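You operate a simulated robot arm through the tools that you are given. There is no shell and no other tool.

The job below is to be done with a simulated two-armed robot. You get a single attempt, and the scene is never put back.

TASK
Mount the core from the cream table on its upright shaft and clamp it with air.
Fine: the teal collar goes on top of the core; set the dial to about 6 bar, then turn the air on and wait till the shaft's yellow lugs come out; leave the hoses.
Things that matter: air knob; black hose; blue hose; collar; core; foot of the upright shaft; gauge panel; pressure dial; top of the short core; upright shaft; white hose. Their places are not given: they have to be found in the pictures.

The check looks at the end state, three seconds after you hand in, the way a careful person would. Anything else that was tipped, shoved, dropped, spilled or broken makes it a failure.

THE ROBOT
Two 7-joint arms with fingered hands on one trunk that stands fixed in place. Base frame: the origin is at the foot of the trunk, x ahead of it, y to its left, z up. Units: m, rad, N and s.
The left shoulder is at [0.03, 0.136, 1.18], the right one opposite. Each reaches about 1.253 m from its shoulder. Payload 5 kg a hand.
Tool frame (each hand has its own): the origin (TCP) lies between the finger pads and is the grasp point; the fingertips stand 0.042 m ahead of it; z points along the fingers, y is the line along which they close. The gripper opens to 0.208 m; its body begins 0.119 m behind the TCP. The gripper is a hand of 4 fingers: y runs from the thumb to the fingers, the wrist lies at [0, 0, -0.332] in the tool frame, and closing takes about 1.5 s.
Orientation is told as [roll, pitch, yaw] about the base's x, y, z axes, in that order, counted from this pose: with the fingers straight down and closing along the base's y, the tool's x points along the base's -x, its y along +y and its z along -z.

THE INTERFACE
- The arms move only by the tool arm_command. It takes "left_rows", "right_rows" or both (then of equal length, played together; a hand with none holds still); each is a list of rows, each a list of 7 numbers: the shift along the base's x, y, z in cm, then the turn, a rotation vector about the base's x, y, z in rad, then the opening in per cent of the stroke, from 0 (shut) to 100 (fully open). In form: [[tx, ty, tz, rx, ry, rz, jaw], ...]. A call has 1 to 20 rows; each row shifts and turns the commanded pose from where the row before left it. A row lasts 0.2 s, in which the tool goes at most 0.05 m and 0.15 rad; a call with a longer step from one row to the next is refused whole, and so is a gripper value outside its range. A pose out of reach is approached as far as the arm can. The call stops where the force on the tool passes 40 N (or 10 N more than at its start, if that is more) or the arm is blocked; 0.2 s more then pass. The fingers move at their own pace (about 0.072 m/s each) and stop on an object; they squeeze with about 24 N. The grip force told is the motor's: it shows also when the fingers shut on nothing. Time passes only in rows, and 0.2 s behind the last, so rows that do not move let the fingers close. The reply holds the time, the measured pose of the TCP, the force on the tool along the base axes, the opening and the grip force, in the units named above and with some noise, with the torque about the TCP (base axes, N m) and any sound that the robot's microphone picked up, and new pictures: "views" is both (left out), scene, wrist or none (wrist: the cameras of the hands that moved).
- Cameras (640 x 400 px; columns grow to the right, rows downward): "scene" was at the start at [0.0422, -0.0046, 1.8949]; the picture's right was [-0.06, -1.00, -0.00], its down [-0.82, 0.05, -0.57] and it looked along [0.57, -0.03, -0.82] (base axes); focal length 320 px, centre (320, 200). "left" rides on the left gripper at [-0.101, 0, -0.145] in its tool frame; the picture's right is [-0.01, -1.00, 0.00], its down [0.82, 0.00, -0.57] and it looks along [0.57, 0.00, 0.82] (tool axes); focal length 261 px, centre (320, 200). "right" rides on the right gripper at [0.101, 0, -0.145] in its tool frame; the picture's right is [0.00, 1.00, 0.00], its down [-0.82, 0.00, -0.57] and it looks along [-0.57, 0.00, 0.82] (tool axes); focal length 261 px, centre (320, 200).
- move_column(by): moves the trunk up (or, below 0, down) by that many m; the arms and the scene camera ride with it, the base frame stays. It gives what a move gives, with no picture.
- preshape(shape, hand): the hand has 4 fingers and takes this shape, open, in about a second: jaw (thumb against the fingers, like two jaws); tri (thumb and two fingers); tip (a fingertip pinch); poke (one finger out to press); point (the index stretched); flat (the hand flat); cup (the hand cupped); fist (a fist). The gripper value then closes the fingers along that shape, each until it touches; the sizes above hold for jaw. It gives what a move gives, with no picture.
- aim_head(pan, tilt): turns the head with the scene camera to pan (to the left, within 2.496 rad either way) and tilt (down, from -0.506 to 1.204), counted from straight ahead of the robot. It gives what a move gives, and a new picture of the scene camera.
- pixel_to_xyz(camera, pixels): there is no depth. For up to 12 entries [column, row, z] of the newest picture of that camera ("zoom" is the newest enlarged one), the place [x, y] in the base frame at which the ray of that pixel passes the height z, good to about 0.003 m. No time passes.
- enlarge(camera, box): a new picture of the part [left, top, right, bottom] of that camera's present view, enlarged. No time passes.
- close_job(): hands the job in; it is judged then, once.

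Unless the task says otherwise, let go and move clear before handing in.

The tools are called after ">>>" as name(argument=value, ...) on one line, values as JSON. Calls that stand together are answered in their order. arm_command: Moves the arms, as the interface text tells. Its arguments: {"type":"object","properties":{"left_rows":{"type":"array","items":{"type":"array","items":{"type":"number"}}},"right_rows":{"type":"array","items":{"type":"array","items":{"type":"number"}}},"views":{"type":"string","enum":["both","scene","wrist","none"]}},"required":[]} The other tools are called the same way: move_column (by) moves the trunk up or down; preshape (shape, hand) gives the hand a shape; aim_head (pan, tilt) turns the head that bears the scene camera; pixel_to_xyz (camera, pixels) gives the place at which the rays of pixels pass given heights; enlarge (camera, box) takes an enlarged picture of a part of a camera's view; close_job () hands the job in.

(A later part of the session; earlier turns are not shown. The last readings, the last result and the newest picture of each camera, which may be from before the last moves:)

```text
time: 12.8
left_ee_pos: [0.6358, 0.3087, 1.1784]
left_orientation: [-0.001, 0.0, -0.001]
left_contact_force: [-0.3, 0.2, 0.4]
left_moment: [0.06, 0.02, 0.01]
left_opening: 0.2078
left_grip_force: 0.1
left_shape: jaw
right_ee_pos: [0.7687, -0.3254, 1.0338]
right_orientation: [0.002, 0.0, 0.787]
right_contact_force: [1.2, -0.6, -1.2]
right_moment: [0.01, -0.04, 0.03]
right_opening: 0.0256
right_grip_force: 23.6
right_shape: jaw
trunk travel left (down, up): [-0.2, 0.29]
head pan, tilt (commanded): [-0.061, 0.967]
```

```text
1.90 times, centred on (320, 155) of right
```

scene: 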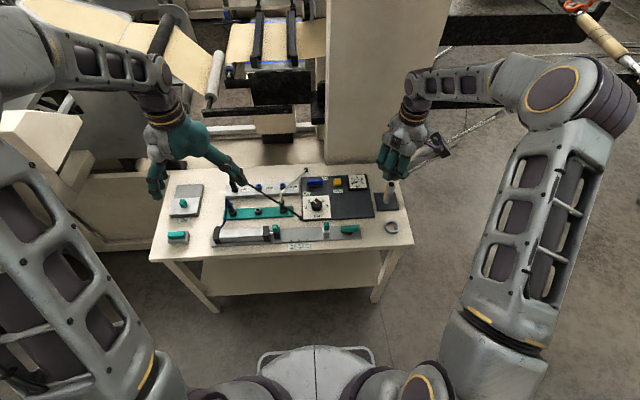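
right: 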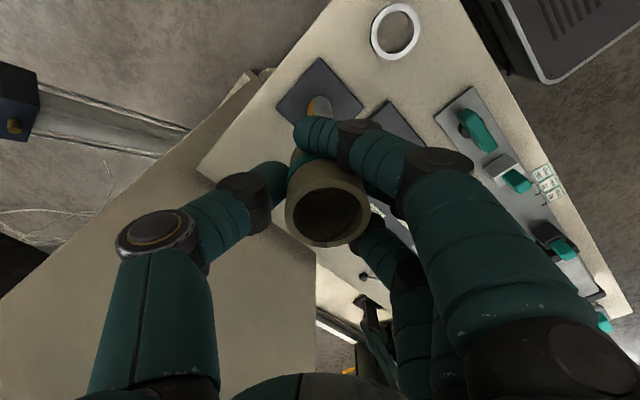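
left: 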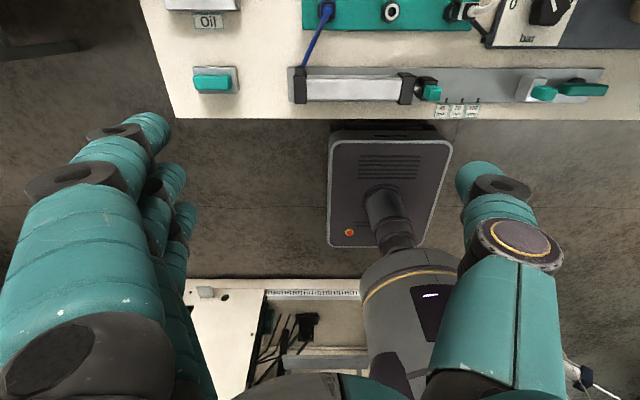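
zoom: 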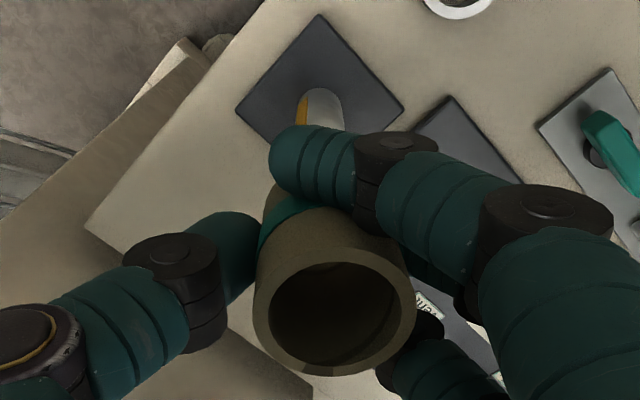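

>>> enlarge(camera="scene", box=[372, 160, 412, 195])

>>> pixel_to_xyz(camera="zoom", pixels=[[320, 200, 0.92]])

```text
11.43 times, centred on (392, 178) of scene
```

zoom: 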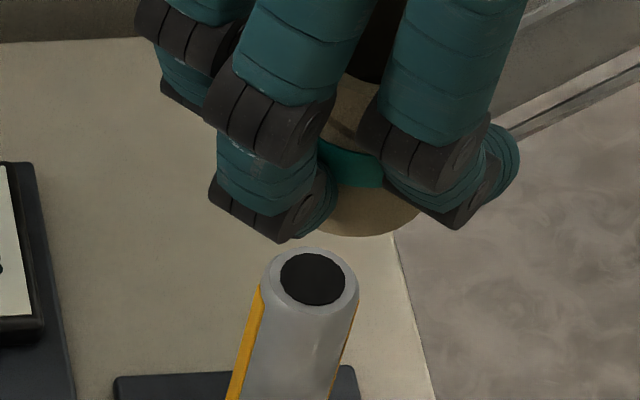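

```text
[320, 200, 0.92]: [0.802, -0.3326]
```

The core's bottom edge shows its low point near (358,237) in this zoom. I'll check where that lies versus the shaft axis.

>>> pixel_to_xyz(camera="zoom", pixels=[[358, 237, 0.969], [420, 212, 0.969], [318, 229, 0.969], [395, 229, 0.969], [334, 196, 0.969], [358, 170, 0.969], [312, 280, 0.92]])

```text
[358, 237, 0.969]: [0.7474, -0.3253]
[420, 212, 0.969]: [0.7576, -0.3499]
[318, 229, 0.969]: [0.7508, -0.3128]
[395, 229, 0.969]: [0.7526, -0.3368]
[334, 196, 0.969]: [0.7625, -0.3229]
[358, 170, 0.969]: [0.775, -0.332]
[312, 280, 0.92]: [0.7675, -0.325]
```

The estimates put the core within a few mm of the shaft axis (clearance ≈7 mm). I'll lower so the core bottom is about 1 cm above the shaft top and recheck.

>>> arm_command(right_rows=[[0, 0, -1, 0, 0, 0, 5], [0, 0, -1.2, 0, 0, 0, 5], [0, 0, -1, 0, 0, 0, 5], [0, 0, -0.5, 0, 0, 0, 5], [0, 0, 0, 0, 0, 0, 5]])

>>> enlarge(camera="scene", box=[372, 165, 412, 200])

```text
time: 14.0
left_ee_pos: [0.6348, 0.3093, 1.1789]
left_orientation: [0.0, -0.001, 0.0]
left_contact_force: [0.2, 0.6, -0.3]
left_moment: [0.02, -0.01, -0.01]
left_opening: 0.2076
left_grip_force: 0.1
left_shape: jaw
right_ee_pos: [0.7689, -0.3253, 0.9962]
right_orientation: [0.0, -0.001, 0.788]
right_contact_force: [-0.7, 0.0, -0.1]
right_moment: [-0.02, 0.02, 0.03]
right_opening: 0.0258
right_grip_force: 24.0
right_shape: jaw
trunk travel left (down, up): [-0.2, 0.29]
head pan, tilt (commanded): [-0.061, 0.967]
```

scene: 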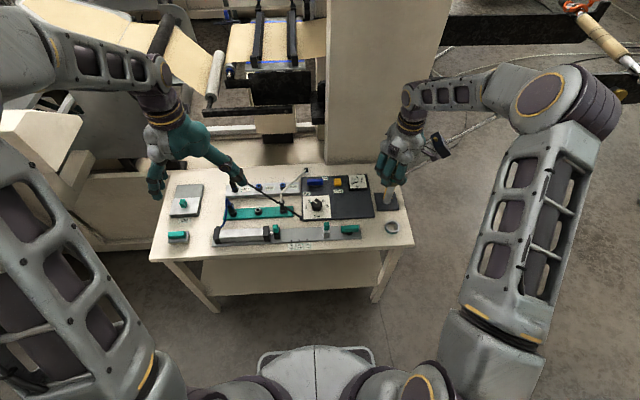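
right: 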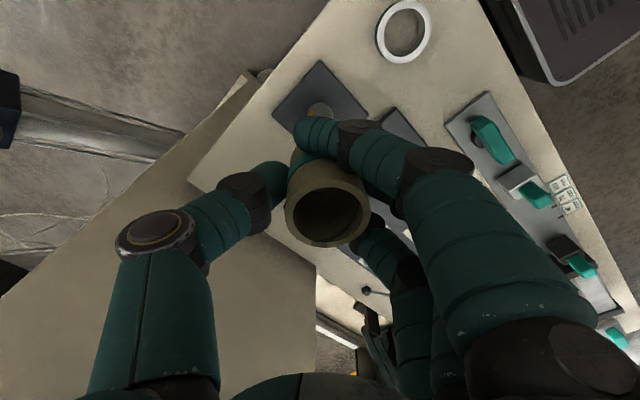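

```text
11.43 times, centred on (392, 182) of scene
```

zoom: 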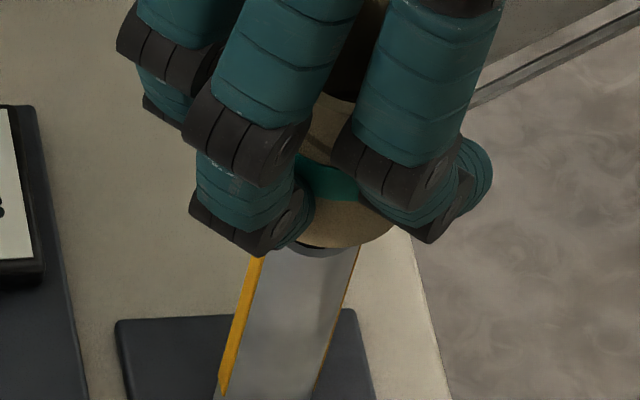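

Re-deriving the heights, the panel is thicker (top ≈0.815), so the core is ~65 mm tall and well aligned; but at the seat, the fingers on the +y side would come near the panel edge (y≈-0.26). I'll yaw another 45° so fingers face the robot, with a 2 mm x correction, then look.

>>> arm_command(right_rows=[[0.2, 0, 0, 0, 0, 0.131, 5], [0, 0, 0, 0, 0, 0.131, 5], [0, 0, 0, 0, 0, 0.131, 5], [0, 0, 0, 0, 0, 0.131, 5], [0, 0, 0, 0, 0, 0.131, 5], [0, 0, 0, 0, 0, 0.131, 5], [0, 0, 0, 0, 0, 0, 5]])

>>> enlarge(camera="scene", box=[362, 160, 418, 210])

>>> enlarge(camera="right", box=[240, 100, 400, 260])

```text
time: 15.6
left_ee_pos: [0.6346, 0.3096, 1.1791]
left_orientation: [0.0, -0.001, 0.0]
left_contact_force: [0.2, 0.5, 0.1]
left_moment: [-0.03, 0.03, 0.0]
left_opening: 0.208
left_grip_force: 0.0
left_shape: jaw
right_ee_pos: [0.7713, -0.3257, 0.9986]
right_orientation: [0.001, 0.001, 1.573]
right_contact_force: [0.3, -0.4, 0.6]
right_moment: [0.03, 0.01, -0.01]
right_opening: 0.0254
right_grip_force: 24.4
right_shape: jaw
trunk travel left (down, up): [-0.2, 0.29]
head pan, tilt (commanded): [-0.061, 0.967]
```

scene: 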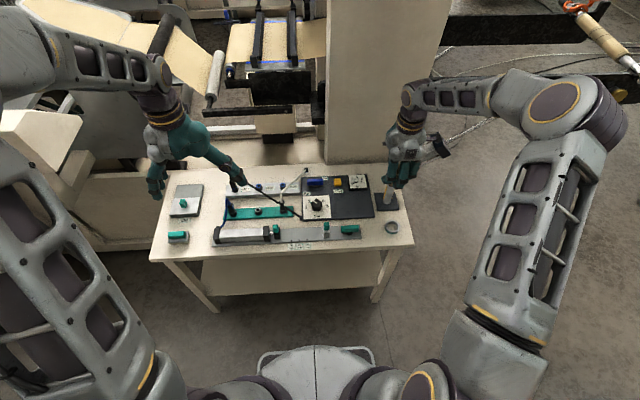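
right: 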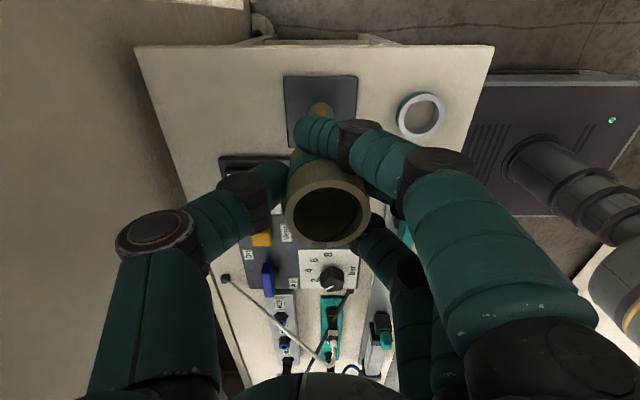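

```text
8.00 times, centred on (390, 185) of scene
```

zoom: 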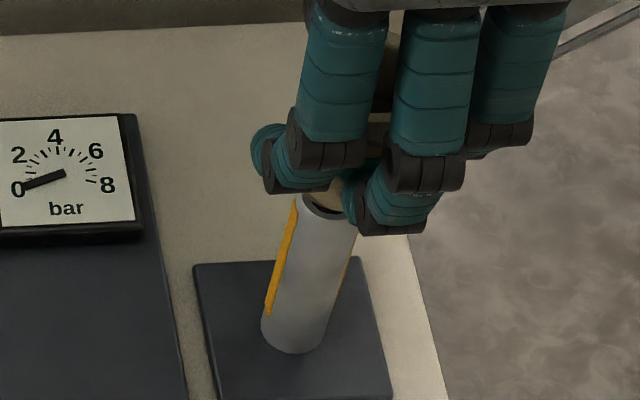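

```text
2.50 times, centred on (320, 180) of right
```

zoom: 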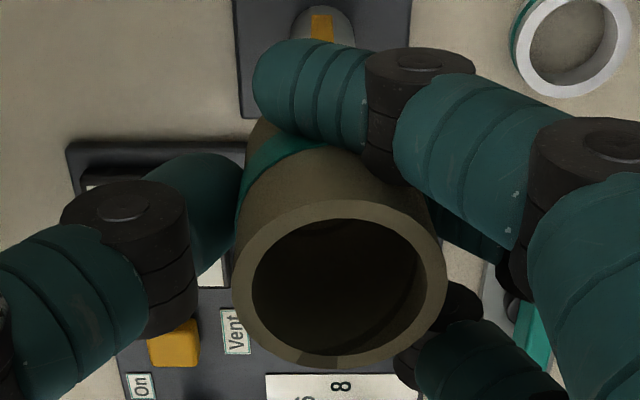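

I'll check the core-top centre in the base frame at the current pose with expected z≈1.014.

>>> pixel_to_xyz(camera="right", pixels=[[327.8, 213.6, 1.009], [327.8, 213.6, 1.014], [327.8, 213.6, 1.014], [327.8, 213.6, 1.019]])

>>> enlarge(camera="scene", box=[380, 175, 412, 195])

```text
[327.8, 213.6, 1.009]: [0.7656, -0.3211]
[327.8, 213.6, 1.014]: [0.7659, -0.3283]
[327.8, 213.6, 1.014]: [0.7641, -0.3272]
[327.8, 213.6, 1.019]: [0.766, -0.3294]
```

```text
16.00 times, centred on (396, 185) of scene
```

zoom: 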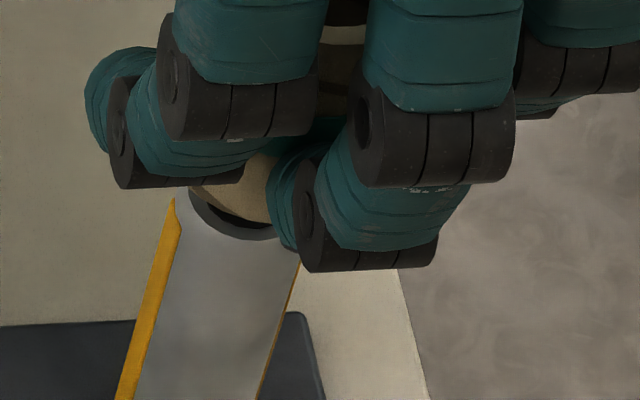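

The scene zoom shows the core slightly right/front of the axis (by ~3 mm each). I'll shift +0.25 cm in x and y, lower gently to just at the shaft top, and re-check.

>>> arm_command(right_rows=[[0.25, 0.25, -0.5, 0, 0, 0, 5], [0, 0, -0.6, 0, 0, 0, 5], [0, 0, -0.6, 0, 0, 0, 5], [0, 0, -0.3, 0, 0, 0, 5], [0, 0, 0, 0, 0, 0, 5]])

>>> enlarge(camera="scene", box=[374, 175, 414, 200])

>>> enlarge(camera="right", box=[240, 60, 400, 260])

```text
time: 16.8
left_ee_pos: [0.6357, 0.3091, 1.1776]
left_orientation: [0.001, -0.002, -0.001]
left_contact_force: [0.5, 1.0, -1.0]
left_moment: [-0.01, 0.0, 0.02]
left_opening: 0.2079
left_grip_force: 0.1
left_shape: jaw
right_ee_pos: [0.7732, -0.3228, 0.9773]
right_orientation: [0.003, -0.001, 1.574]
right_contact_force: [0.4, -1.4, -1.1]
right_moment: [0.04, 0.04, 0.0]
right_opening: 0.0253
right_grip_force: 23.9
right_shape: jaw
trunk travel left (down, up): [-0.2, 0.29]
head pan, tilt (commanded): [-0.061, 0.967]
```

scene: 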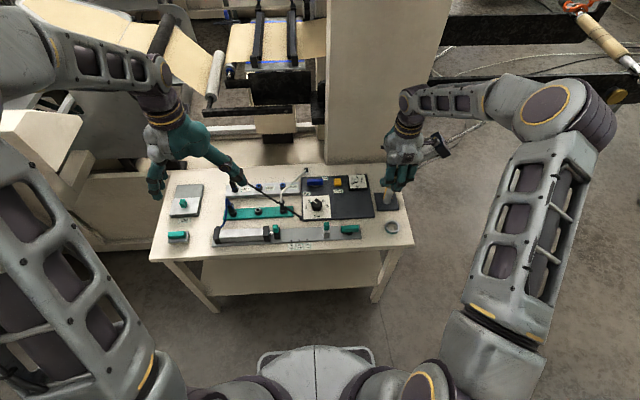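
right: 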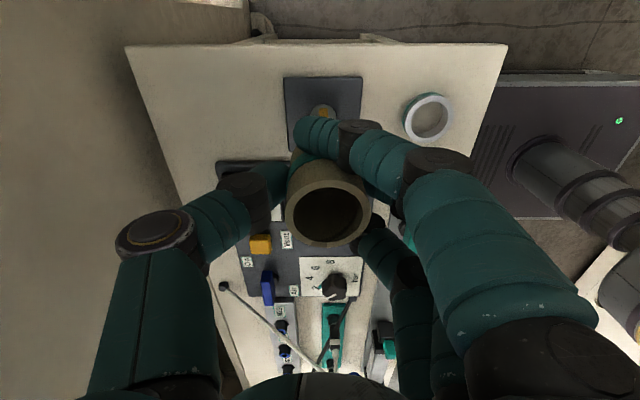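

```text
16.00 times, centred on (394, 188) of scene
```

zoom: 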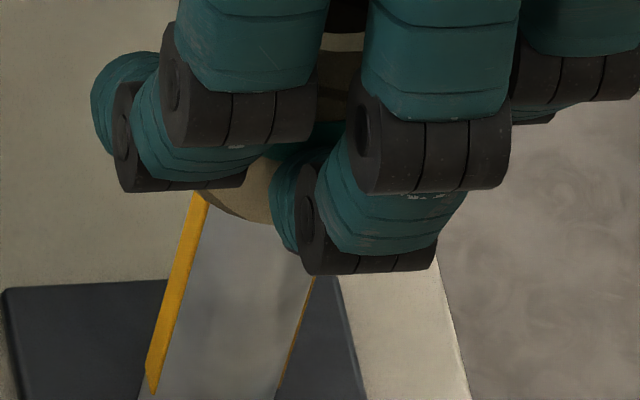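

```text
2.00 times, centred on (320, 160) of right
```

zoom: 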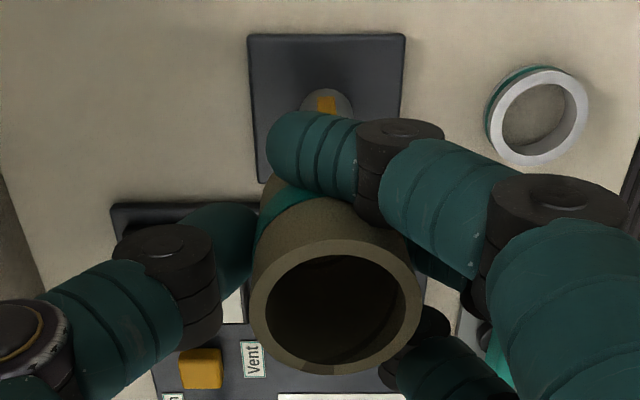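

Both views now show the core centred on the shaft (wrist: core col 335 vs shaft col 327 at different depths; scene arc matches). Lowering over the shaft in steps while watching force.

>>> arm_command(right_rows=[[0, 0, -0.5, 0, 0, 0, 5], [0, 0, -0.5, 0, 0, 0, 5], [0, 0, -0.5, 0, 0, 0, 5], [0, 0, -0.5, 0, 0, 0, 5], [0, 0, -0.5, 0, 0, 0, 5], [0, 0, 0, 0, 0, 0, 5]])

>>> enlarge(camera="scene", box=[374, 175, 414, 200])

>>> enlarge(camera="right", box=[240, 60, 400, 260])

```text
time: 18.2
left_ee_pos: [0.6344, 0.3092, 1.1793]
left_orientation: [0.0, 0.002, 0.0]
left_contact_force: [-0.2, -0.3, 0.0]
left_moment: [0.0, -0.01, -0.01]
left_opening: 0.2077
left_grip_force: 0.0
left_shape: jaw
right_ee_pos: [0.7745, -0.3221, 0.951]
right_orientation: [-0.001, 0.002, 1.572]
right_contact_force: [-1.0, 0.1, -0.2]
right_moment: [0.01, 0.01, -0.02]
right_opening: 0.0257
right_grip_force: 24.1
right_shape: jaw
trunk travel left (down, up): [-0.2, 0.29]
head pan, tilt (commanded): [-0.061, 0.967]
```

scene: 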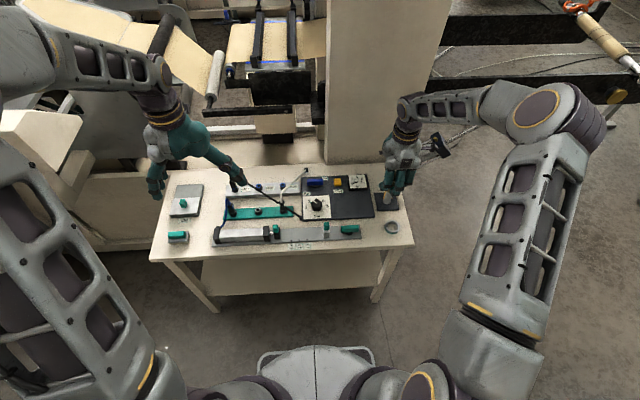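
right: 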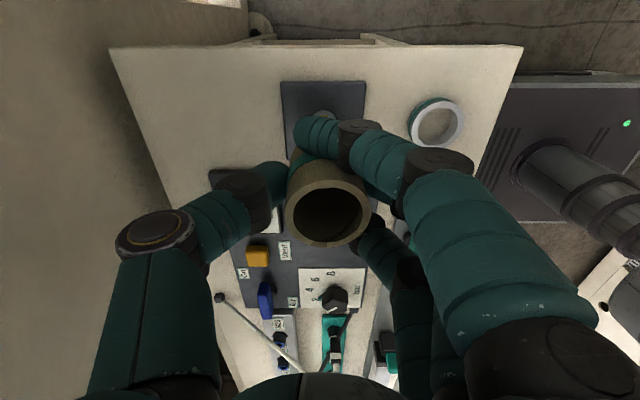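

```text
16.00 times, centred on (394, 188) of scene
```

zoom: 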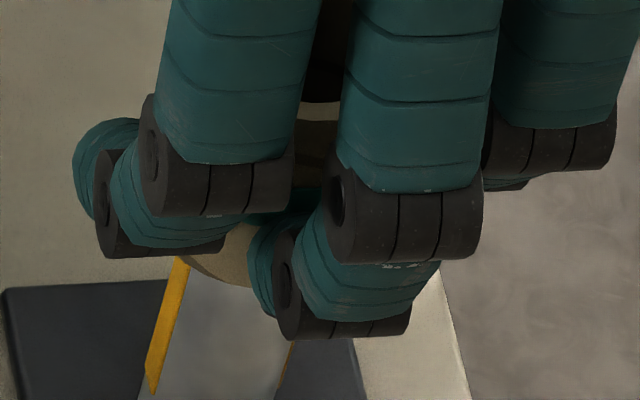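

```text
2.00 times, centred on (320, 160) of right
```

zoom: 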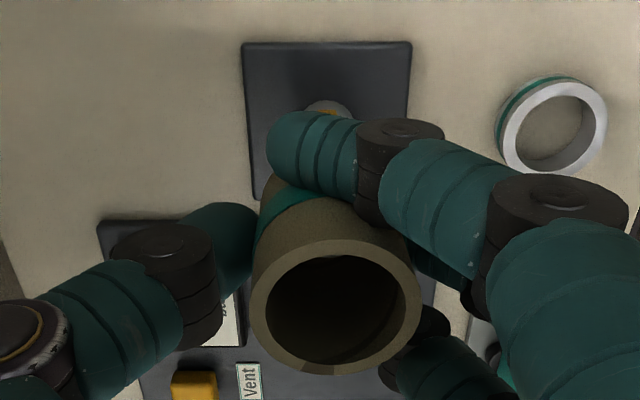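

No contact force and the core bottom is below the shaft top, so it's threaded on. I'll continue down to just above the seat.

>>> arm_command(right_rows=[[0, 0, -1, 0, 0, 0, 5], [0, 0, -1, 0, 0, 0, 5], [0, 0, -1, 0, 0, 0, 5], [0, 0, -1, 0, 0, 0, 5], [0, 0, -1, 0, 0, 0, 5], [0, 0, -1, 0, 0, 0, 5], [0, 0, -1, 0, 0, 0, 5], [0, 0, -1, 0, 0, 0, 5], [0, 0, 0, 0, 0, 0, 5]])

>>> enlarge(camera="scene", box=[366, 175, 414, 215])

>>> enlarge(camera="right", box=[240, 60, 400, 260])

```text
time: 20.2
left_ee_pos: [0.6347, 0.309, 1.1788]
left_orientation: [0.001, -0.001, -0.001]
left_contact_force: [1.1, -0.2, 0.2]
left_moment: [-0.02, -0.03, 0.04]
left_opening: 0.2078
left_grip_force: 0.1
left_shape: jaw
right_ee_pos: [0.7748, -0.3227, 0.8717]
right_orientation: [0.002, 0.0, 1.572]
right_contact_force: [0.4, -0.2, -0.1]
right_moment: [-0.01, 0.0, 0.01]
right_opening: 0.0255
right_grip_force: 24.3
right_shape: jaw
trunk travel left (down, up): [-0.2, 0.29]
head pan, tilt (commanded): [-0.061, 0.967]
```

scene: 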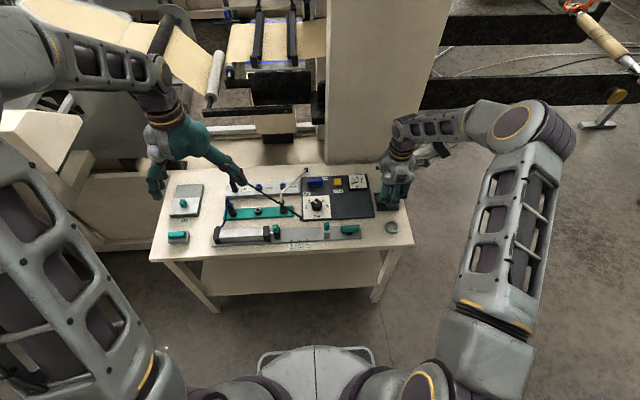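
right: 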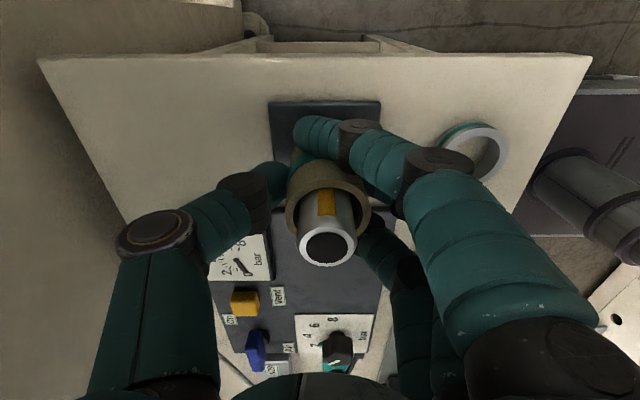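

```text
10.00 times, centred on (390, 195) of scene
```

zoom: 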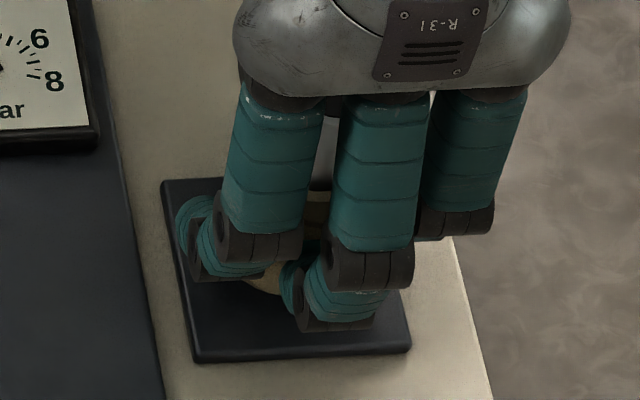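

```text
2.00 times, centred on (320, 160) of right
```

zoom: 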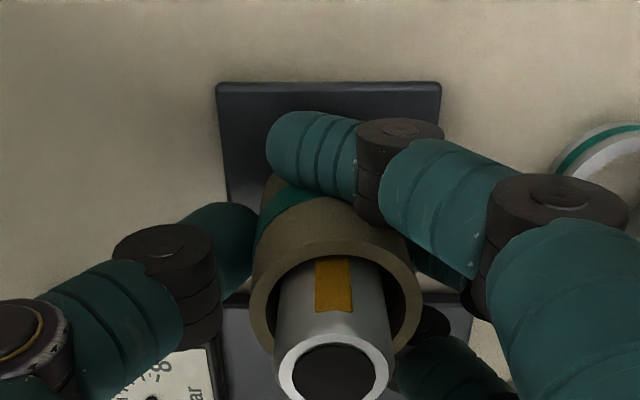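

The shaft now protrudes through the core bore, well centred. Lowering slowly the last ~2 cm to the foot plate, watching for contact.

>>> arm_command(right_rows=[[0, 0, -0.4, 0, 0, 0, 5], [0, 0, -0.4, 0, 0, 0, 5], [0, 0, -0.4, 0, 0, 0, 5], [0, 0, -0.3, 0, 0, 0, 5], [0, 0, -0.2, 0, 0, 0, 5], [0, 0, 0, 0, 0, 0, 5]], views="wrist")

```text
time: 21.6
left_ee_pos: [0.6342, 0.3097, 1.1786]
left_orientation: [0.0, -0.003, 0.002]
left_contact_force: [-0.8, -0.2, -0.7]
left_moment: [-0.03, 0.01, 0.02]
left_opening: 0.2078
left_grip_force: 0.0
left_shape: jaw
right_ee_pos: [0.7753, -0.3227, 0.8574]
right_orientation: [-0.003, 0.0, 1.572]
right_contact_force: [3.8, -1.1, 25.9]
right_moment: [0.1, 0.1, 0.0]
right_opening: 0.0264
right_grip_force: 23.5
right_shape: jaw
trunk travel left (down, up): [-0.2, 0.29]
head pan, tilt (commanded): [-0.061, 0.967]
```

right: 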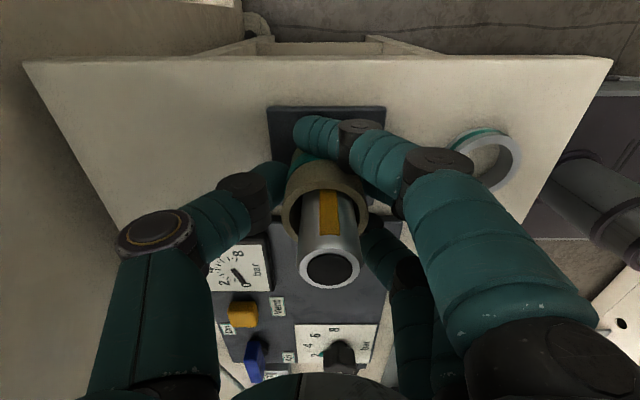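

Contact: vertical force 26 N at TCP z=0.857. I'll ease up slightly and inspect whether the core base is on the plate.

>>> arm_command(right_rows=[[0, 0, 0.15, 0, 0, 0, 5], [0, 0, 0, 0, 0, 0, 5]], views="scene")

>>> enlarge(camera="scene", box=[374, 190, 406, 215])

>>> enlarge(camera="right", box=[260, 90, 400, 190])

```text
time: 22.2
left_ee_pos: [0.6346, 0.3099, 1.179]
left_orientation: [0.001, 0.0, 0.002]
left_contact_force: [0.4, 0.0, 0.1]
left_moment: [0.01, 0.01, -0.01]
left_opening: 0.2078
left_grip_force: 0.1
left_shape: jaw
right_ee_pos: [0.7752, -0.3226, 0.858]
right_orientation: [-0.003, -0.001, 1.573]
right_contact_force: [7.4, -1.9, 22.5]
right_moment: [0.1, -0.16, 0.0]
right_opening: 0.0265
right_grip_force: 23.5
right_shape: jaw
trunk travel left (down, up): [-0.2, 0.29]
head pan, tilt (commanded): [-0.061, 0.967]
```

scene: 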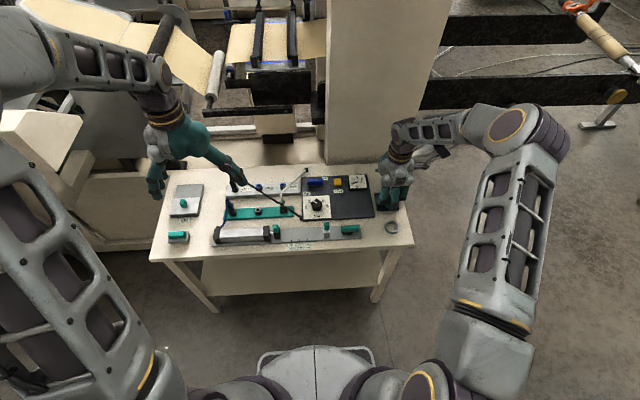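

```text
16.00 times, centred on (390, 202) of scene
```

zoom: 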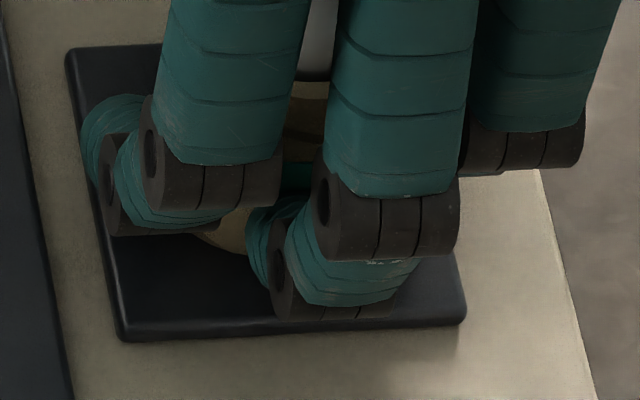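

```text
4.00 times, centred on (330, 140) of right
```

zoom: 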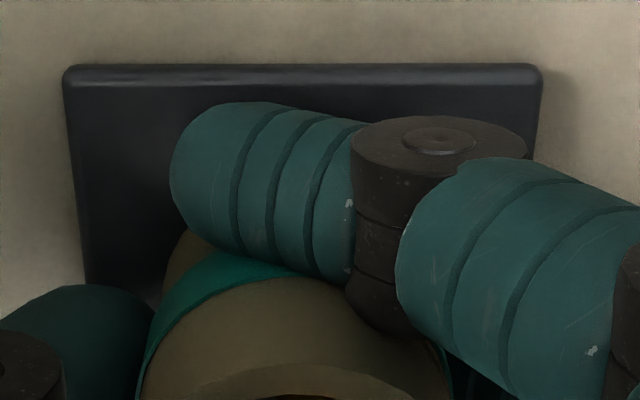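

The core base appears at the plate. I'll ease off another 2 mm to relieve the push, then open the hand gently to let the core settle.

>>> arm_command(right_rows=[[0, 0, 0.15, 0, 0, 0, 5], [0, 0, 0.1, 0, 0, 0, 5], [0, 0, 0, 0, 0, 0, 5]], views="none")

```text
time: 23.0
left_ee_pos: [0.6358, 0.3102, 1.1788]
left_orientation: [0.001, 0.001, 0.001]
left_contact_force: [0.7, -0.1, 0.0]
left_moment: [0.02, -0.01, 0.02]
left_opening: 0.2079
left_grip_force: 0.0
left_shape: jaw
right_ee_pos: [0.7723, -0.3235, 0.8588]
right_orientation: [0.002, 0.001, 1.573]
right_contact_force: [2.1, 1.5, 7.1]
right_moment: [0.06, 0.06, -0.08]
right_opening: 0.0267
right_grip_force: 24.1
right_shape: jaw
trunk travel left (down, up): [-0.2, 0.29]
head pan, tilt (commanded): [-0.061, 0.967]
```

The residual force dropped to 7 N. Now opening to 45% to release the core.

>>> arm_command(right_rows=[[0, 0, 0, 0, 0, 0, 15], [0, 0, 0, 0, 0, 0, 25], [0, 0, 0, 0, 0, 0, 35], [0, 0, 0, 0, 0, 0, 45], [0, 0, 0, 0, 0, 0, 45], [0, 0, 0, 0, 0, 0, 45]])

>>> enlarge(camera="right", box=[230, 90, 420, 290])

>>> enlarge(camera="scene", box=[366, 175, 414, 215])

```text
time: 24.4
left_ee_pos: [0.6354, 0.3099, 1.1779]
left_orientation: [0.0, -0.001, 0.0]
left_contact_force: [0.4, -0.3, -0.3]
left_moment: [-0.02, -0.02, 0.01]
left_opening: 0.2077
left_grip_force: 0.0
left_shape: jaw
right_ee_pos: [0.7745, -0.3236, 0.8588]
right_orientation: [0.001, 0.0, 1.573]
right_contact_force: [0.5, 0.1, 0.1]
right_moment: [0.03, 0.0, 0.03]
right_opening: 0.0924
right_grip_force: 0.0
right_shape: jaw
trunk travel left (down, up): [-0.2, 0.29]
head pan, tilt (commanded): [-0.061, 0.967]
```

scene: 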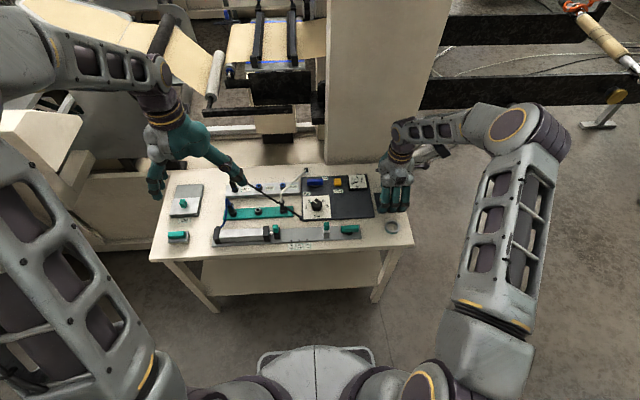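
right: 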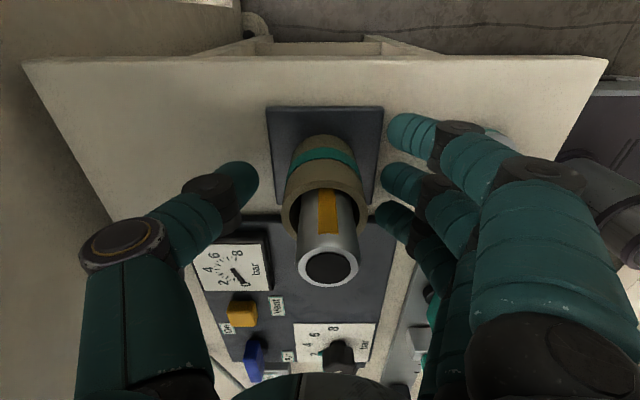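

```text
2.00 times, centred on (325, 190) of right
```

zoom: 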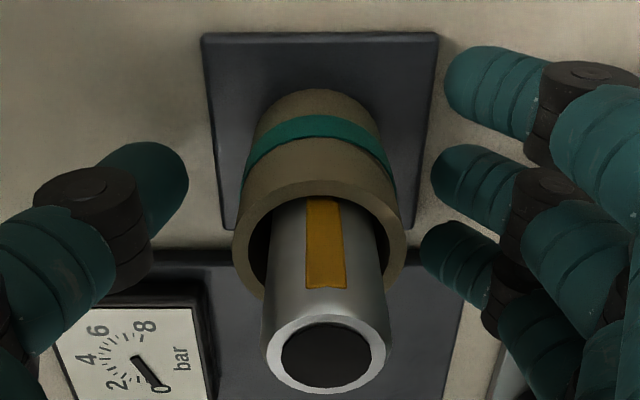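

```text
10.00 times, centred on (390, 195) of scene
```

zoom: 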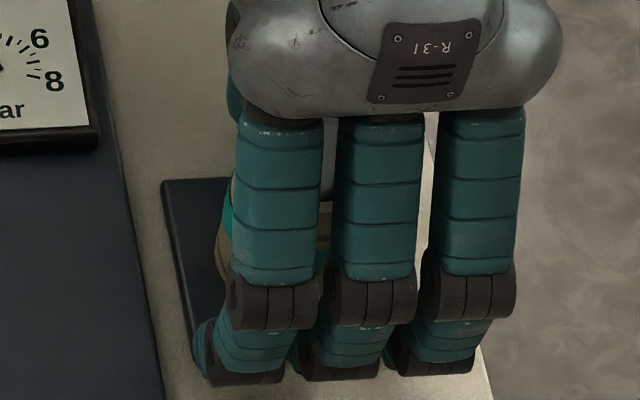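

The core stands on the foot plate with the shaft through it, and the hand is free of it. Raising the hand straight up.

>>> arm_command(right_rows=[[0, 0, 1, 0, 0, 0, 45], [0, 0, 2, 0, 0, 0, 45], [0, 0, 3, 0, 0, 0, 45], [0, 0, 3, 0, 0, 0, 45], [0, 0, 3, 0, 0, 0, 45], [0, 0, 3, 0, 0, 0, 45], [0, 0, 3, 0, 0, 0, 45], [0, 0, 0, 0, 0, 0, 45]])

>>> enlarge(camera="scene", box=[362, 175, 418, 245])

>>> enlarge(camera="right", box=[240, 20, 480, 170])

```text
time: 26.2
left_ee_pos: [0.6355, 0.3104, 1.1789]
left_orientation: [-0.001, -0.002, 0.0]
left_contact_force: [-0.4, 0.1, 0.3]
left_moment: [0.0, 0.04, -0.02]
left_opening: 0.2077
left_grip_force: 0.0
left_shape: jaw
right_ee_pos: [0.7751, -0.3222, 1.0381]
right_orientation: [0.002, 0.001, 1.572]
right_contact_force: [0.2, -0.3, -1.1]
right_moment: [0.02, 0.04, 0.01]
right_opening: 0.0927
right_grip_force: 0.0
right_shape: jaw
trunk travel left (down, up): [-0.2, 0.29]
head pan, tilt (commanded): [-0.061, 0.967]
```

scene: 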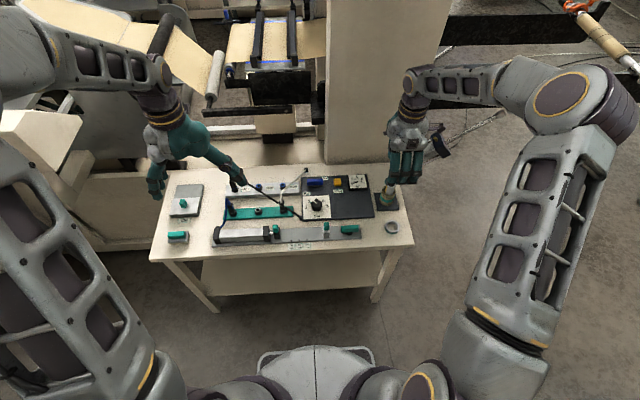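
right: 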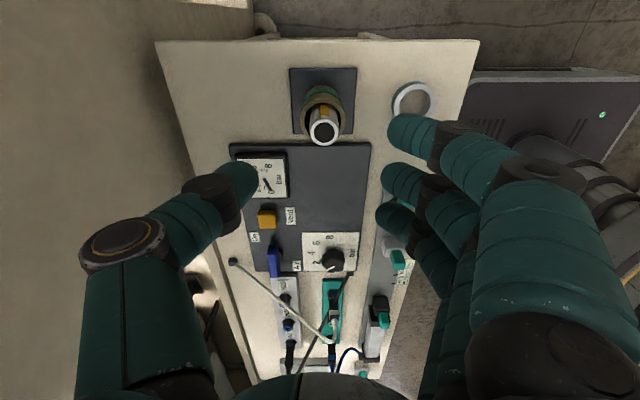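

```text
5.71 times, centred on (390, 210) of scene
```

zoom: 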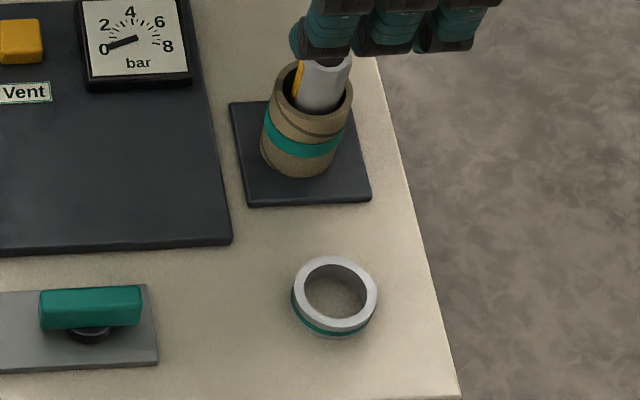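

```text
2.67 times, centred on (360, 95) of right
```

zoom: 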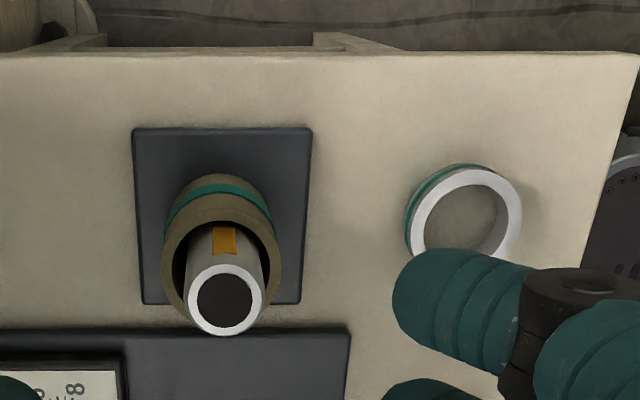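

The core stands upright on the foot and the collar is clear at (392,226). I'll take tight zooms of the collar and core top to measure their centres and heights.

>>> enlarge(camera="scene", box=[376, 215, 408, 240])

>>> enlarge(camera="scene", box=[374, 180, 406, 215])

>>> enlarge(camera="right", box=[285, 60, 445, 160])

```text
16.00 times, centred on (392, 228) of scene
```

zoom: 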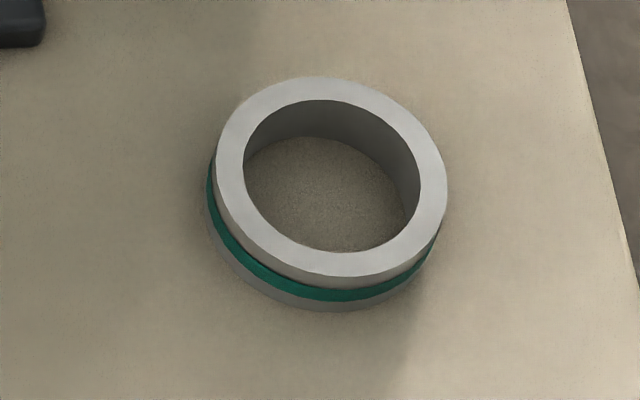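

```text
11.43 times, centred on (390, 198) of scene
```

zoom: 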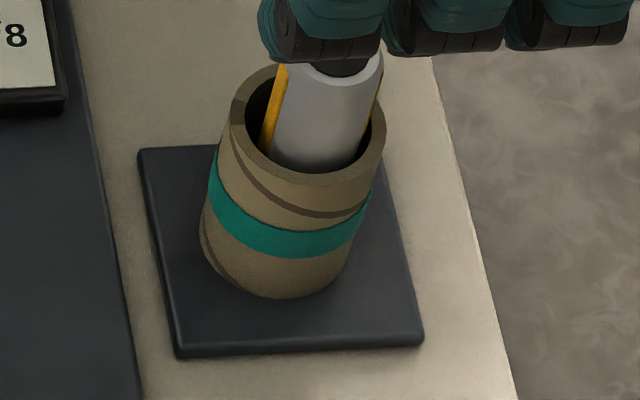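

```text
4.00 times, centred on (365, 110) of right
```

zoom: 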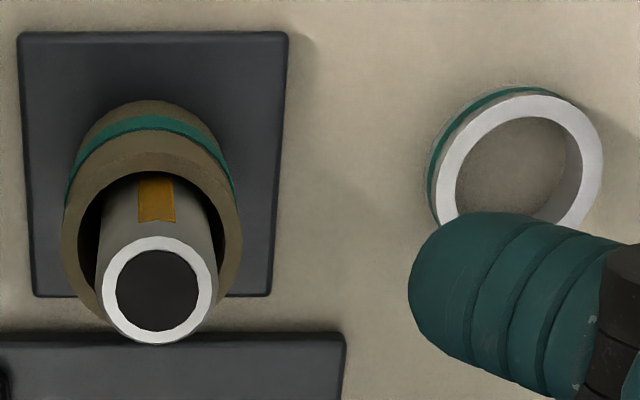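

Collar: outer ≈57 mm, inner ≈43 mm, height ≈17 mm. I'll compute its centre from scene (392.7,226.6) and right (414.75,102.5).

>>> pixel_to_xyz(camera="scene", pixels=[[392.7, 226.6, 0.8], [392.7, 226.6, 0.805], [392.7, 226.6, 0.81], [392.7, 226.6, 0.805], [410, 230, 0.79]])

>>> pixel_to_xyz(camera="right", pixels=[[414.75, 102.5, 0.8], [414.75, 102.5, 0.805], [414.75, 102.5, 0.81], [414.75, 102.5, 0.805]])

```text
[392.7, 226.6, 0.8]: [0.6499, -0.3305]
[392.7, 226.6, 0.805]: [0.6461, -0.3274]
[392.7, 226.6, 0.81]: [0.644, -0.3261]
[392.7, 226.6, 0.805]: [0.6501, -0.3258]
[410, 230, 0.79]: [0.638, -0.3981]
```

```text
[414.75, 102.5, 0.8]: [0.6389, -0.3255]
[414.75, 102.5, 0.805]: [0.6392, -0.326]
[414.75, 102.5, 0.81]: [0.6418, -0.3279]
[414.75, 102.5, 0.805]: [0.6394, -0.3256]
```

Collar centre is about (0.645, -0.325). I'll move above it while yawing back to 0, so the thumb is on the free right side and the fingers on the left.

>>> arm_command(right_rows=[[-1.1, 0, 0, 0, 0, -0.131, 45], [-1.1, 0, 0, 0, 0, -0.131, 45], [-1.1, 0, 0, 0, 0, -0.131, 45], [-1.1, 0, 0, 0, 0, -0.131, 45], [-1.1, 0, 0, 0, 0, -0.131, 45], [-1.1, 0, 0, 0, 0, -0.131, 45], [-1.1, 0, 0, 0, 0, -0.131, 45], [-1.1, 0, 0, 0, 0, -0.131, 45], [-1.1, 0, 0, 0, 0, -0.131, 45], [-1.1, -0.1, 0, 0, 0, -0.131, 45], [-1.1, -0.1, 0, 0, 0, -0.131, 45], [-0.9, -0.1, 0, 0, 0, -0.131, 45], [0, 0, 0, 0, 0, 0, 45]])

>>> enlarge(camera="right", box=[240, 60, 400, 160])

```text
time: 29.0
left_ee_pos: [0.6356, 0.3107, 1.1785]
left_orientation: [-0.002, -0.001, 0.001]
left_contact_force: [-0.1, 0.0, -0.9]
left_moment: [0.0, 0.03, 0.03]
left_opening: 0.208
left_grip_force: 0.2
left_shape: jaw
right_ee_pos: [0.643, -0.3263, 1.0392]
right_orientation: [0.004, 0.001, -0.003]
right_contact_force: [0.1, 1.0, 0.0]
right_moment: [0.05, 0.03, 0.0]
right_opening: 0.0928
right_grip_force: 0.1
right_shape: jaw
trunk travel left (down, up): [-0.2, 0.29]
head pan, tilt (commanded): [-0.061, 0.967]
```

scene: 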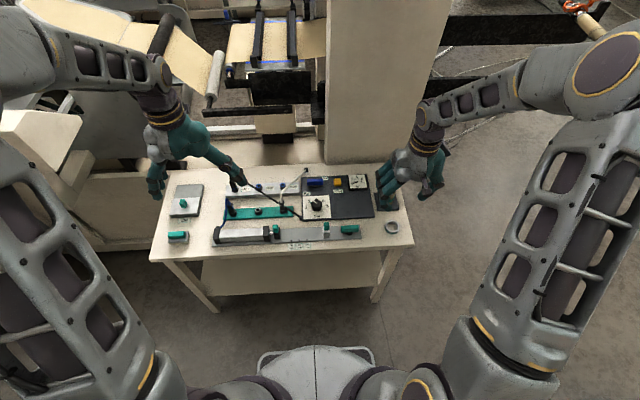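
right: 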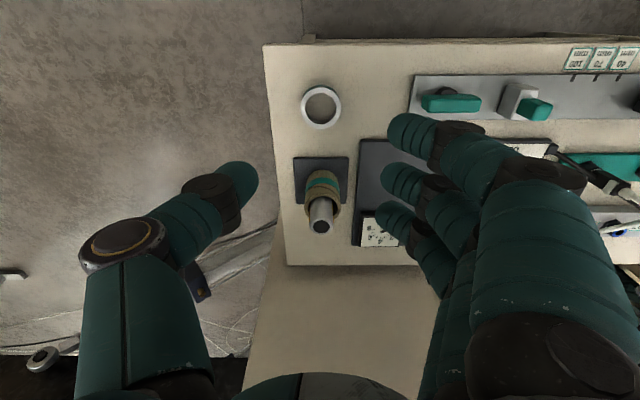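

```text
4.00 times, centred on (320, 110) of right
```

zoom: 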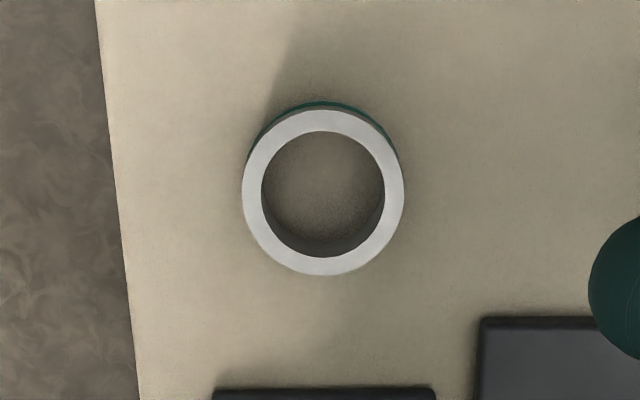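

The collar is centred at (320.75,108.25) in the wrist view. I'll convert at its top height.

>>> pixel_to_xyz(camera="right", pixels=[[320.75, 108.25, 0.8], [320.75, 108.25, 0.805], [320.75, 108.25, 0.81], [320.75, 108.25, 0.805], [320.75, 108.25, 0.805], [462, 103, 0.84], [462, 103, 0.82], [412, 95, 0.8]])

>>> enlarge(camera="scene", box=[330, 200, 418, 255])

```text
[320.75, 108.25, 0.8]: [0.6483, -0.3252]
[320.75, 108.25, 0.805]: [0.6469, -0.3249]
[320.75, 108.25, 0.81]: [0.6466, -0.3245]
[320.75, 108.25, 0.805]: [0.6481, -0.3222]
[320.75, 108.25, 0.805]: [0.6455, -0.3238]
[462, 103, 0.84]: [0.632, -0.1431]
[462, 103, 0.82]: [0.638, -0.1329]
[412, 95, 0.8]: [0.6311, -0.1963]
```

```text
7.27 times, centred on (374, 228) of scene
```

zoom: 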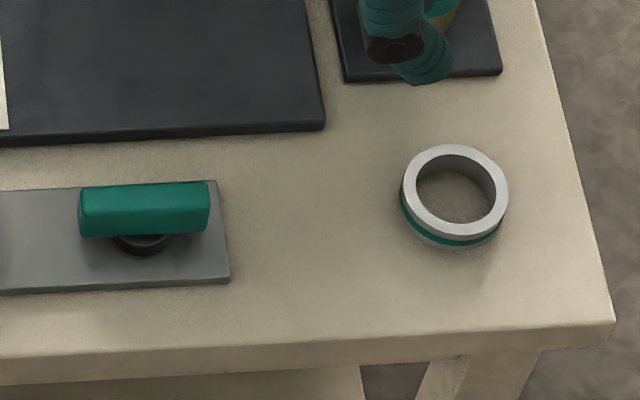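

Collar centre (0.6465, -0.3245). To keep finger knuckles off the teal rail handle (right end near y=-0.195) and off the core, I'll yaw -30° and descend partway.

>>> arm_command(right_rows=[[0.1, 0.05, -2, 0, 0, -0.131, 42], [0.1, 0.05, -3, 0, 0, -0.131, 42], [0.1, 0.05, -3, 0, 0, -0.131, 42], [0.05, 0.05, -3, 0, 0, -0.131, 42], [0, 0, -3, 0, 0, 0, 42], [0, 0, -2, 0, 0, 0, 42], [0, 0, 0, 0, 0, 0, 42]])

>>> enlarge(camera="scene", box=[330, 180, 426, 245])

>>> enlarge(camera="right", box=[220, 80, 420, 240])

```text
time: 30.6
left_ee_pos: [0.6341, 0.3103, 1.1781]
left_orientation: [0.0, 0.0, 0.0]
left_contact_force: [-0.6, -0.9, -0.7]
left_moment: [0.0, -0.03, 0.03]
left_opening: 0.2077
left_grip_force: 0.0
left_shape: jaw
right_ee_pos: [0.6469, -0.3234, 0.8795]
right_orientation: [0.002, 0.0, -0.525]
right_contact_force: [-0.8, 0.3, -0.5]
right_moment: [0.01, -0.01, -0.04]
right_opening: 0.088
right_grip_force: 0.1
right_shape: jaw
trunk travel left (down, up): [-0.2, 0.29]
head pan, tilt (commanded): [-0.061, 0.967]
```

scene: 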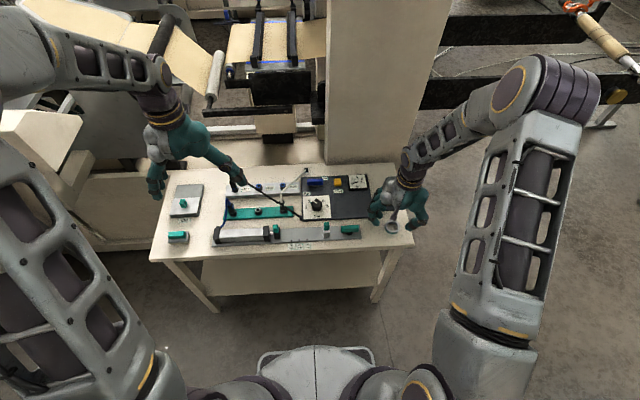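
right: 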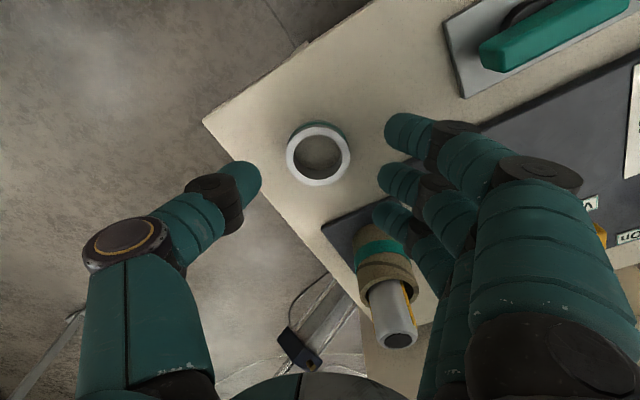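

```text
6.15 times, centred on (378, 212) of scene
```

zoom: 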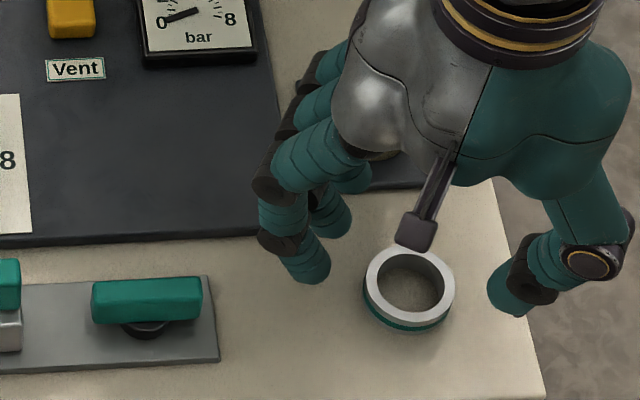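

```text
2.50 times, centred on (320, 160) of right
```

zoom: 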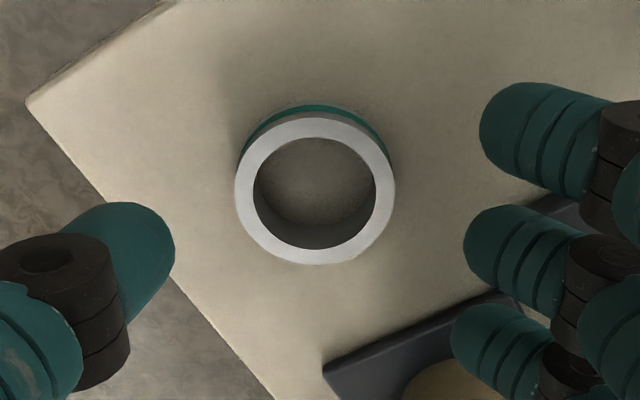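

The collar is centred between thumb and fingers at (318,156), and the nearest finger is ~3 cm clear of the core. Descending to about z=0.845.

>>> arm_command(right_rows=[[0, 0, -1, 0, 0, 0, 42], [0, 0, -1, 0, 0, 0, 42], [0, 0, -0.8, 0, 0, 0, 42], [0, 0, -0.6, 0, 0, 0, 42], [0, 0, 0, 0, 0, 0, 42]])

>>> enlarge(camera="scene", box=[360, 200, 424, 245])

>>> enlarge(camera="right", box=[220, 100, 420, 240])

```text
time: 31.8
left_ee_pos: [0.6341, 0.3094, 1.1787]
left_orientation: [0.0, -0.001, 0.0]
left_contact_force: [-0.5, 0.3, -0.3]
left_moment: [-0.02, -0.02, -0.03]
left_opening: 0.2078
left_grip_force: 0.0
left_shape: jaw
right_ee_pos: [0.6463, -0.3241, 0.8459]
right_orientation: [0.001, -0.002, -0.522]
right_contact_force: [-0.4, -0.1, 0.7]
right_moment: [0.0, 0.02, -0.01]
right_opening: 0.088
right_grip_force: 0.0
right_shape: jaw
trunk travel left (down, up): [-0.2, 0.29]
head pan, tilt (commanded): [-0.061, 0.967]
```

scene: 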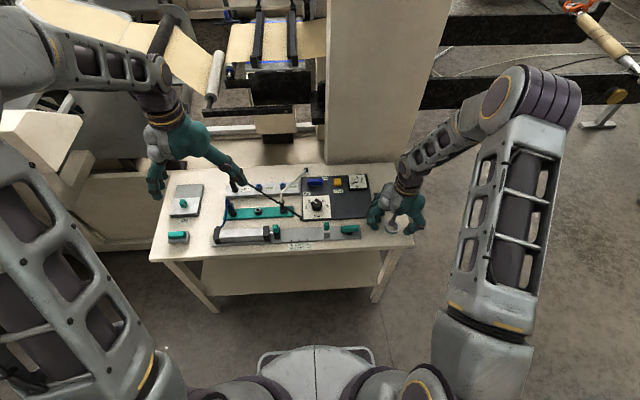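
right: 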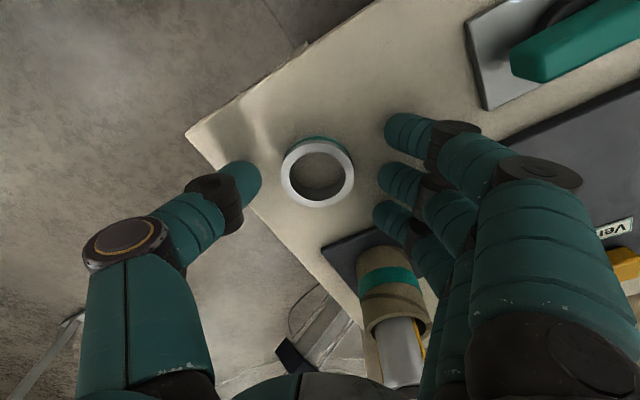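

```text
8.89 times, centred on (392, 222) of scene
```

zoom: 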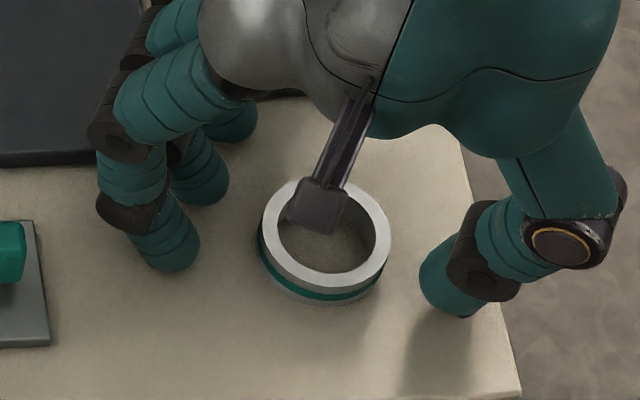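

```text
2.86 times, centred on (320, 170) of right
```

zoom: 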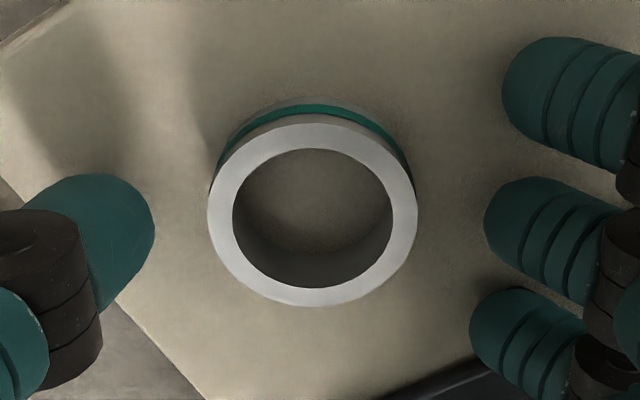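

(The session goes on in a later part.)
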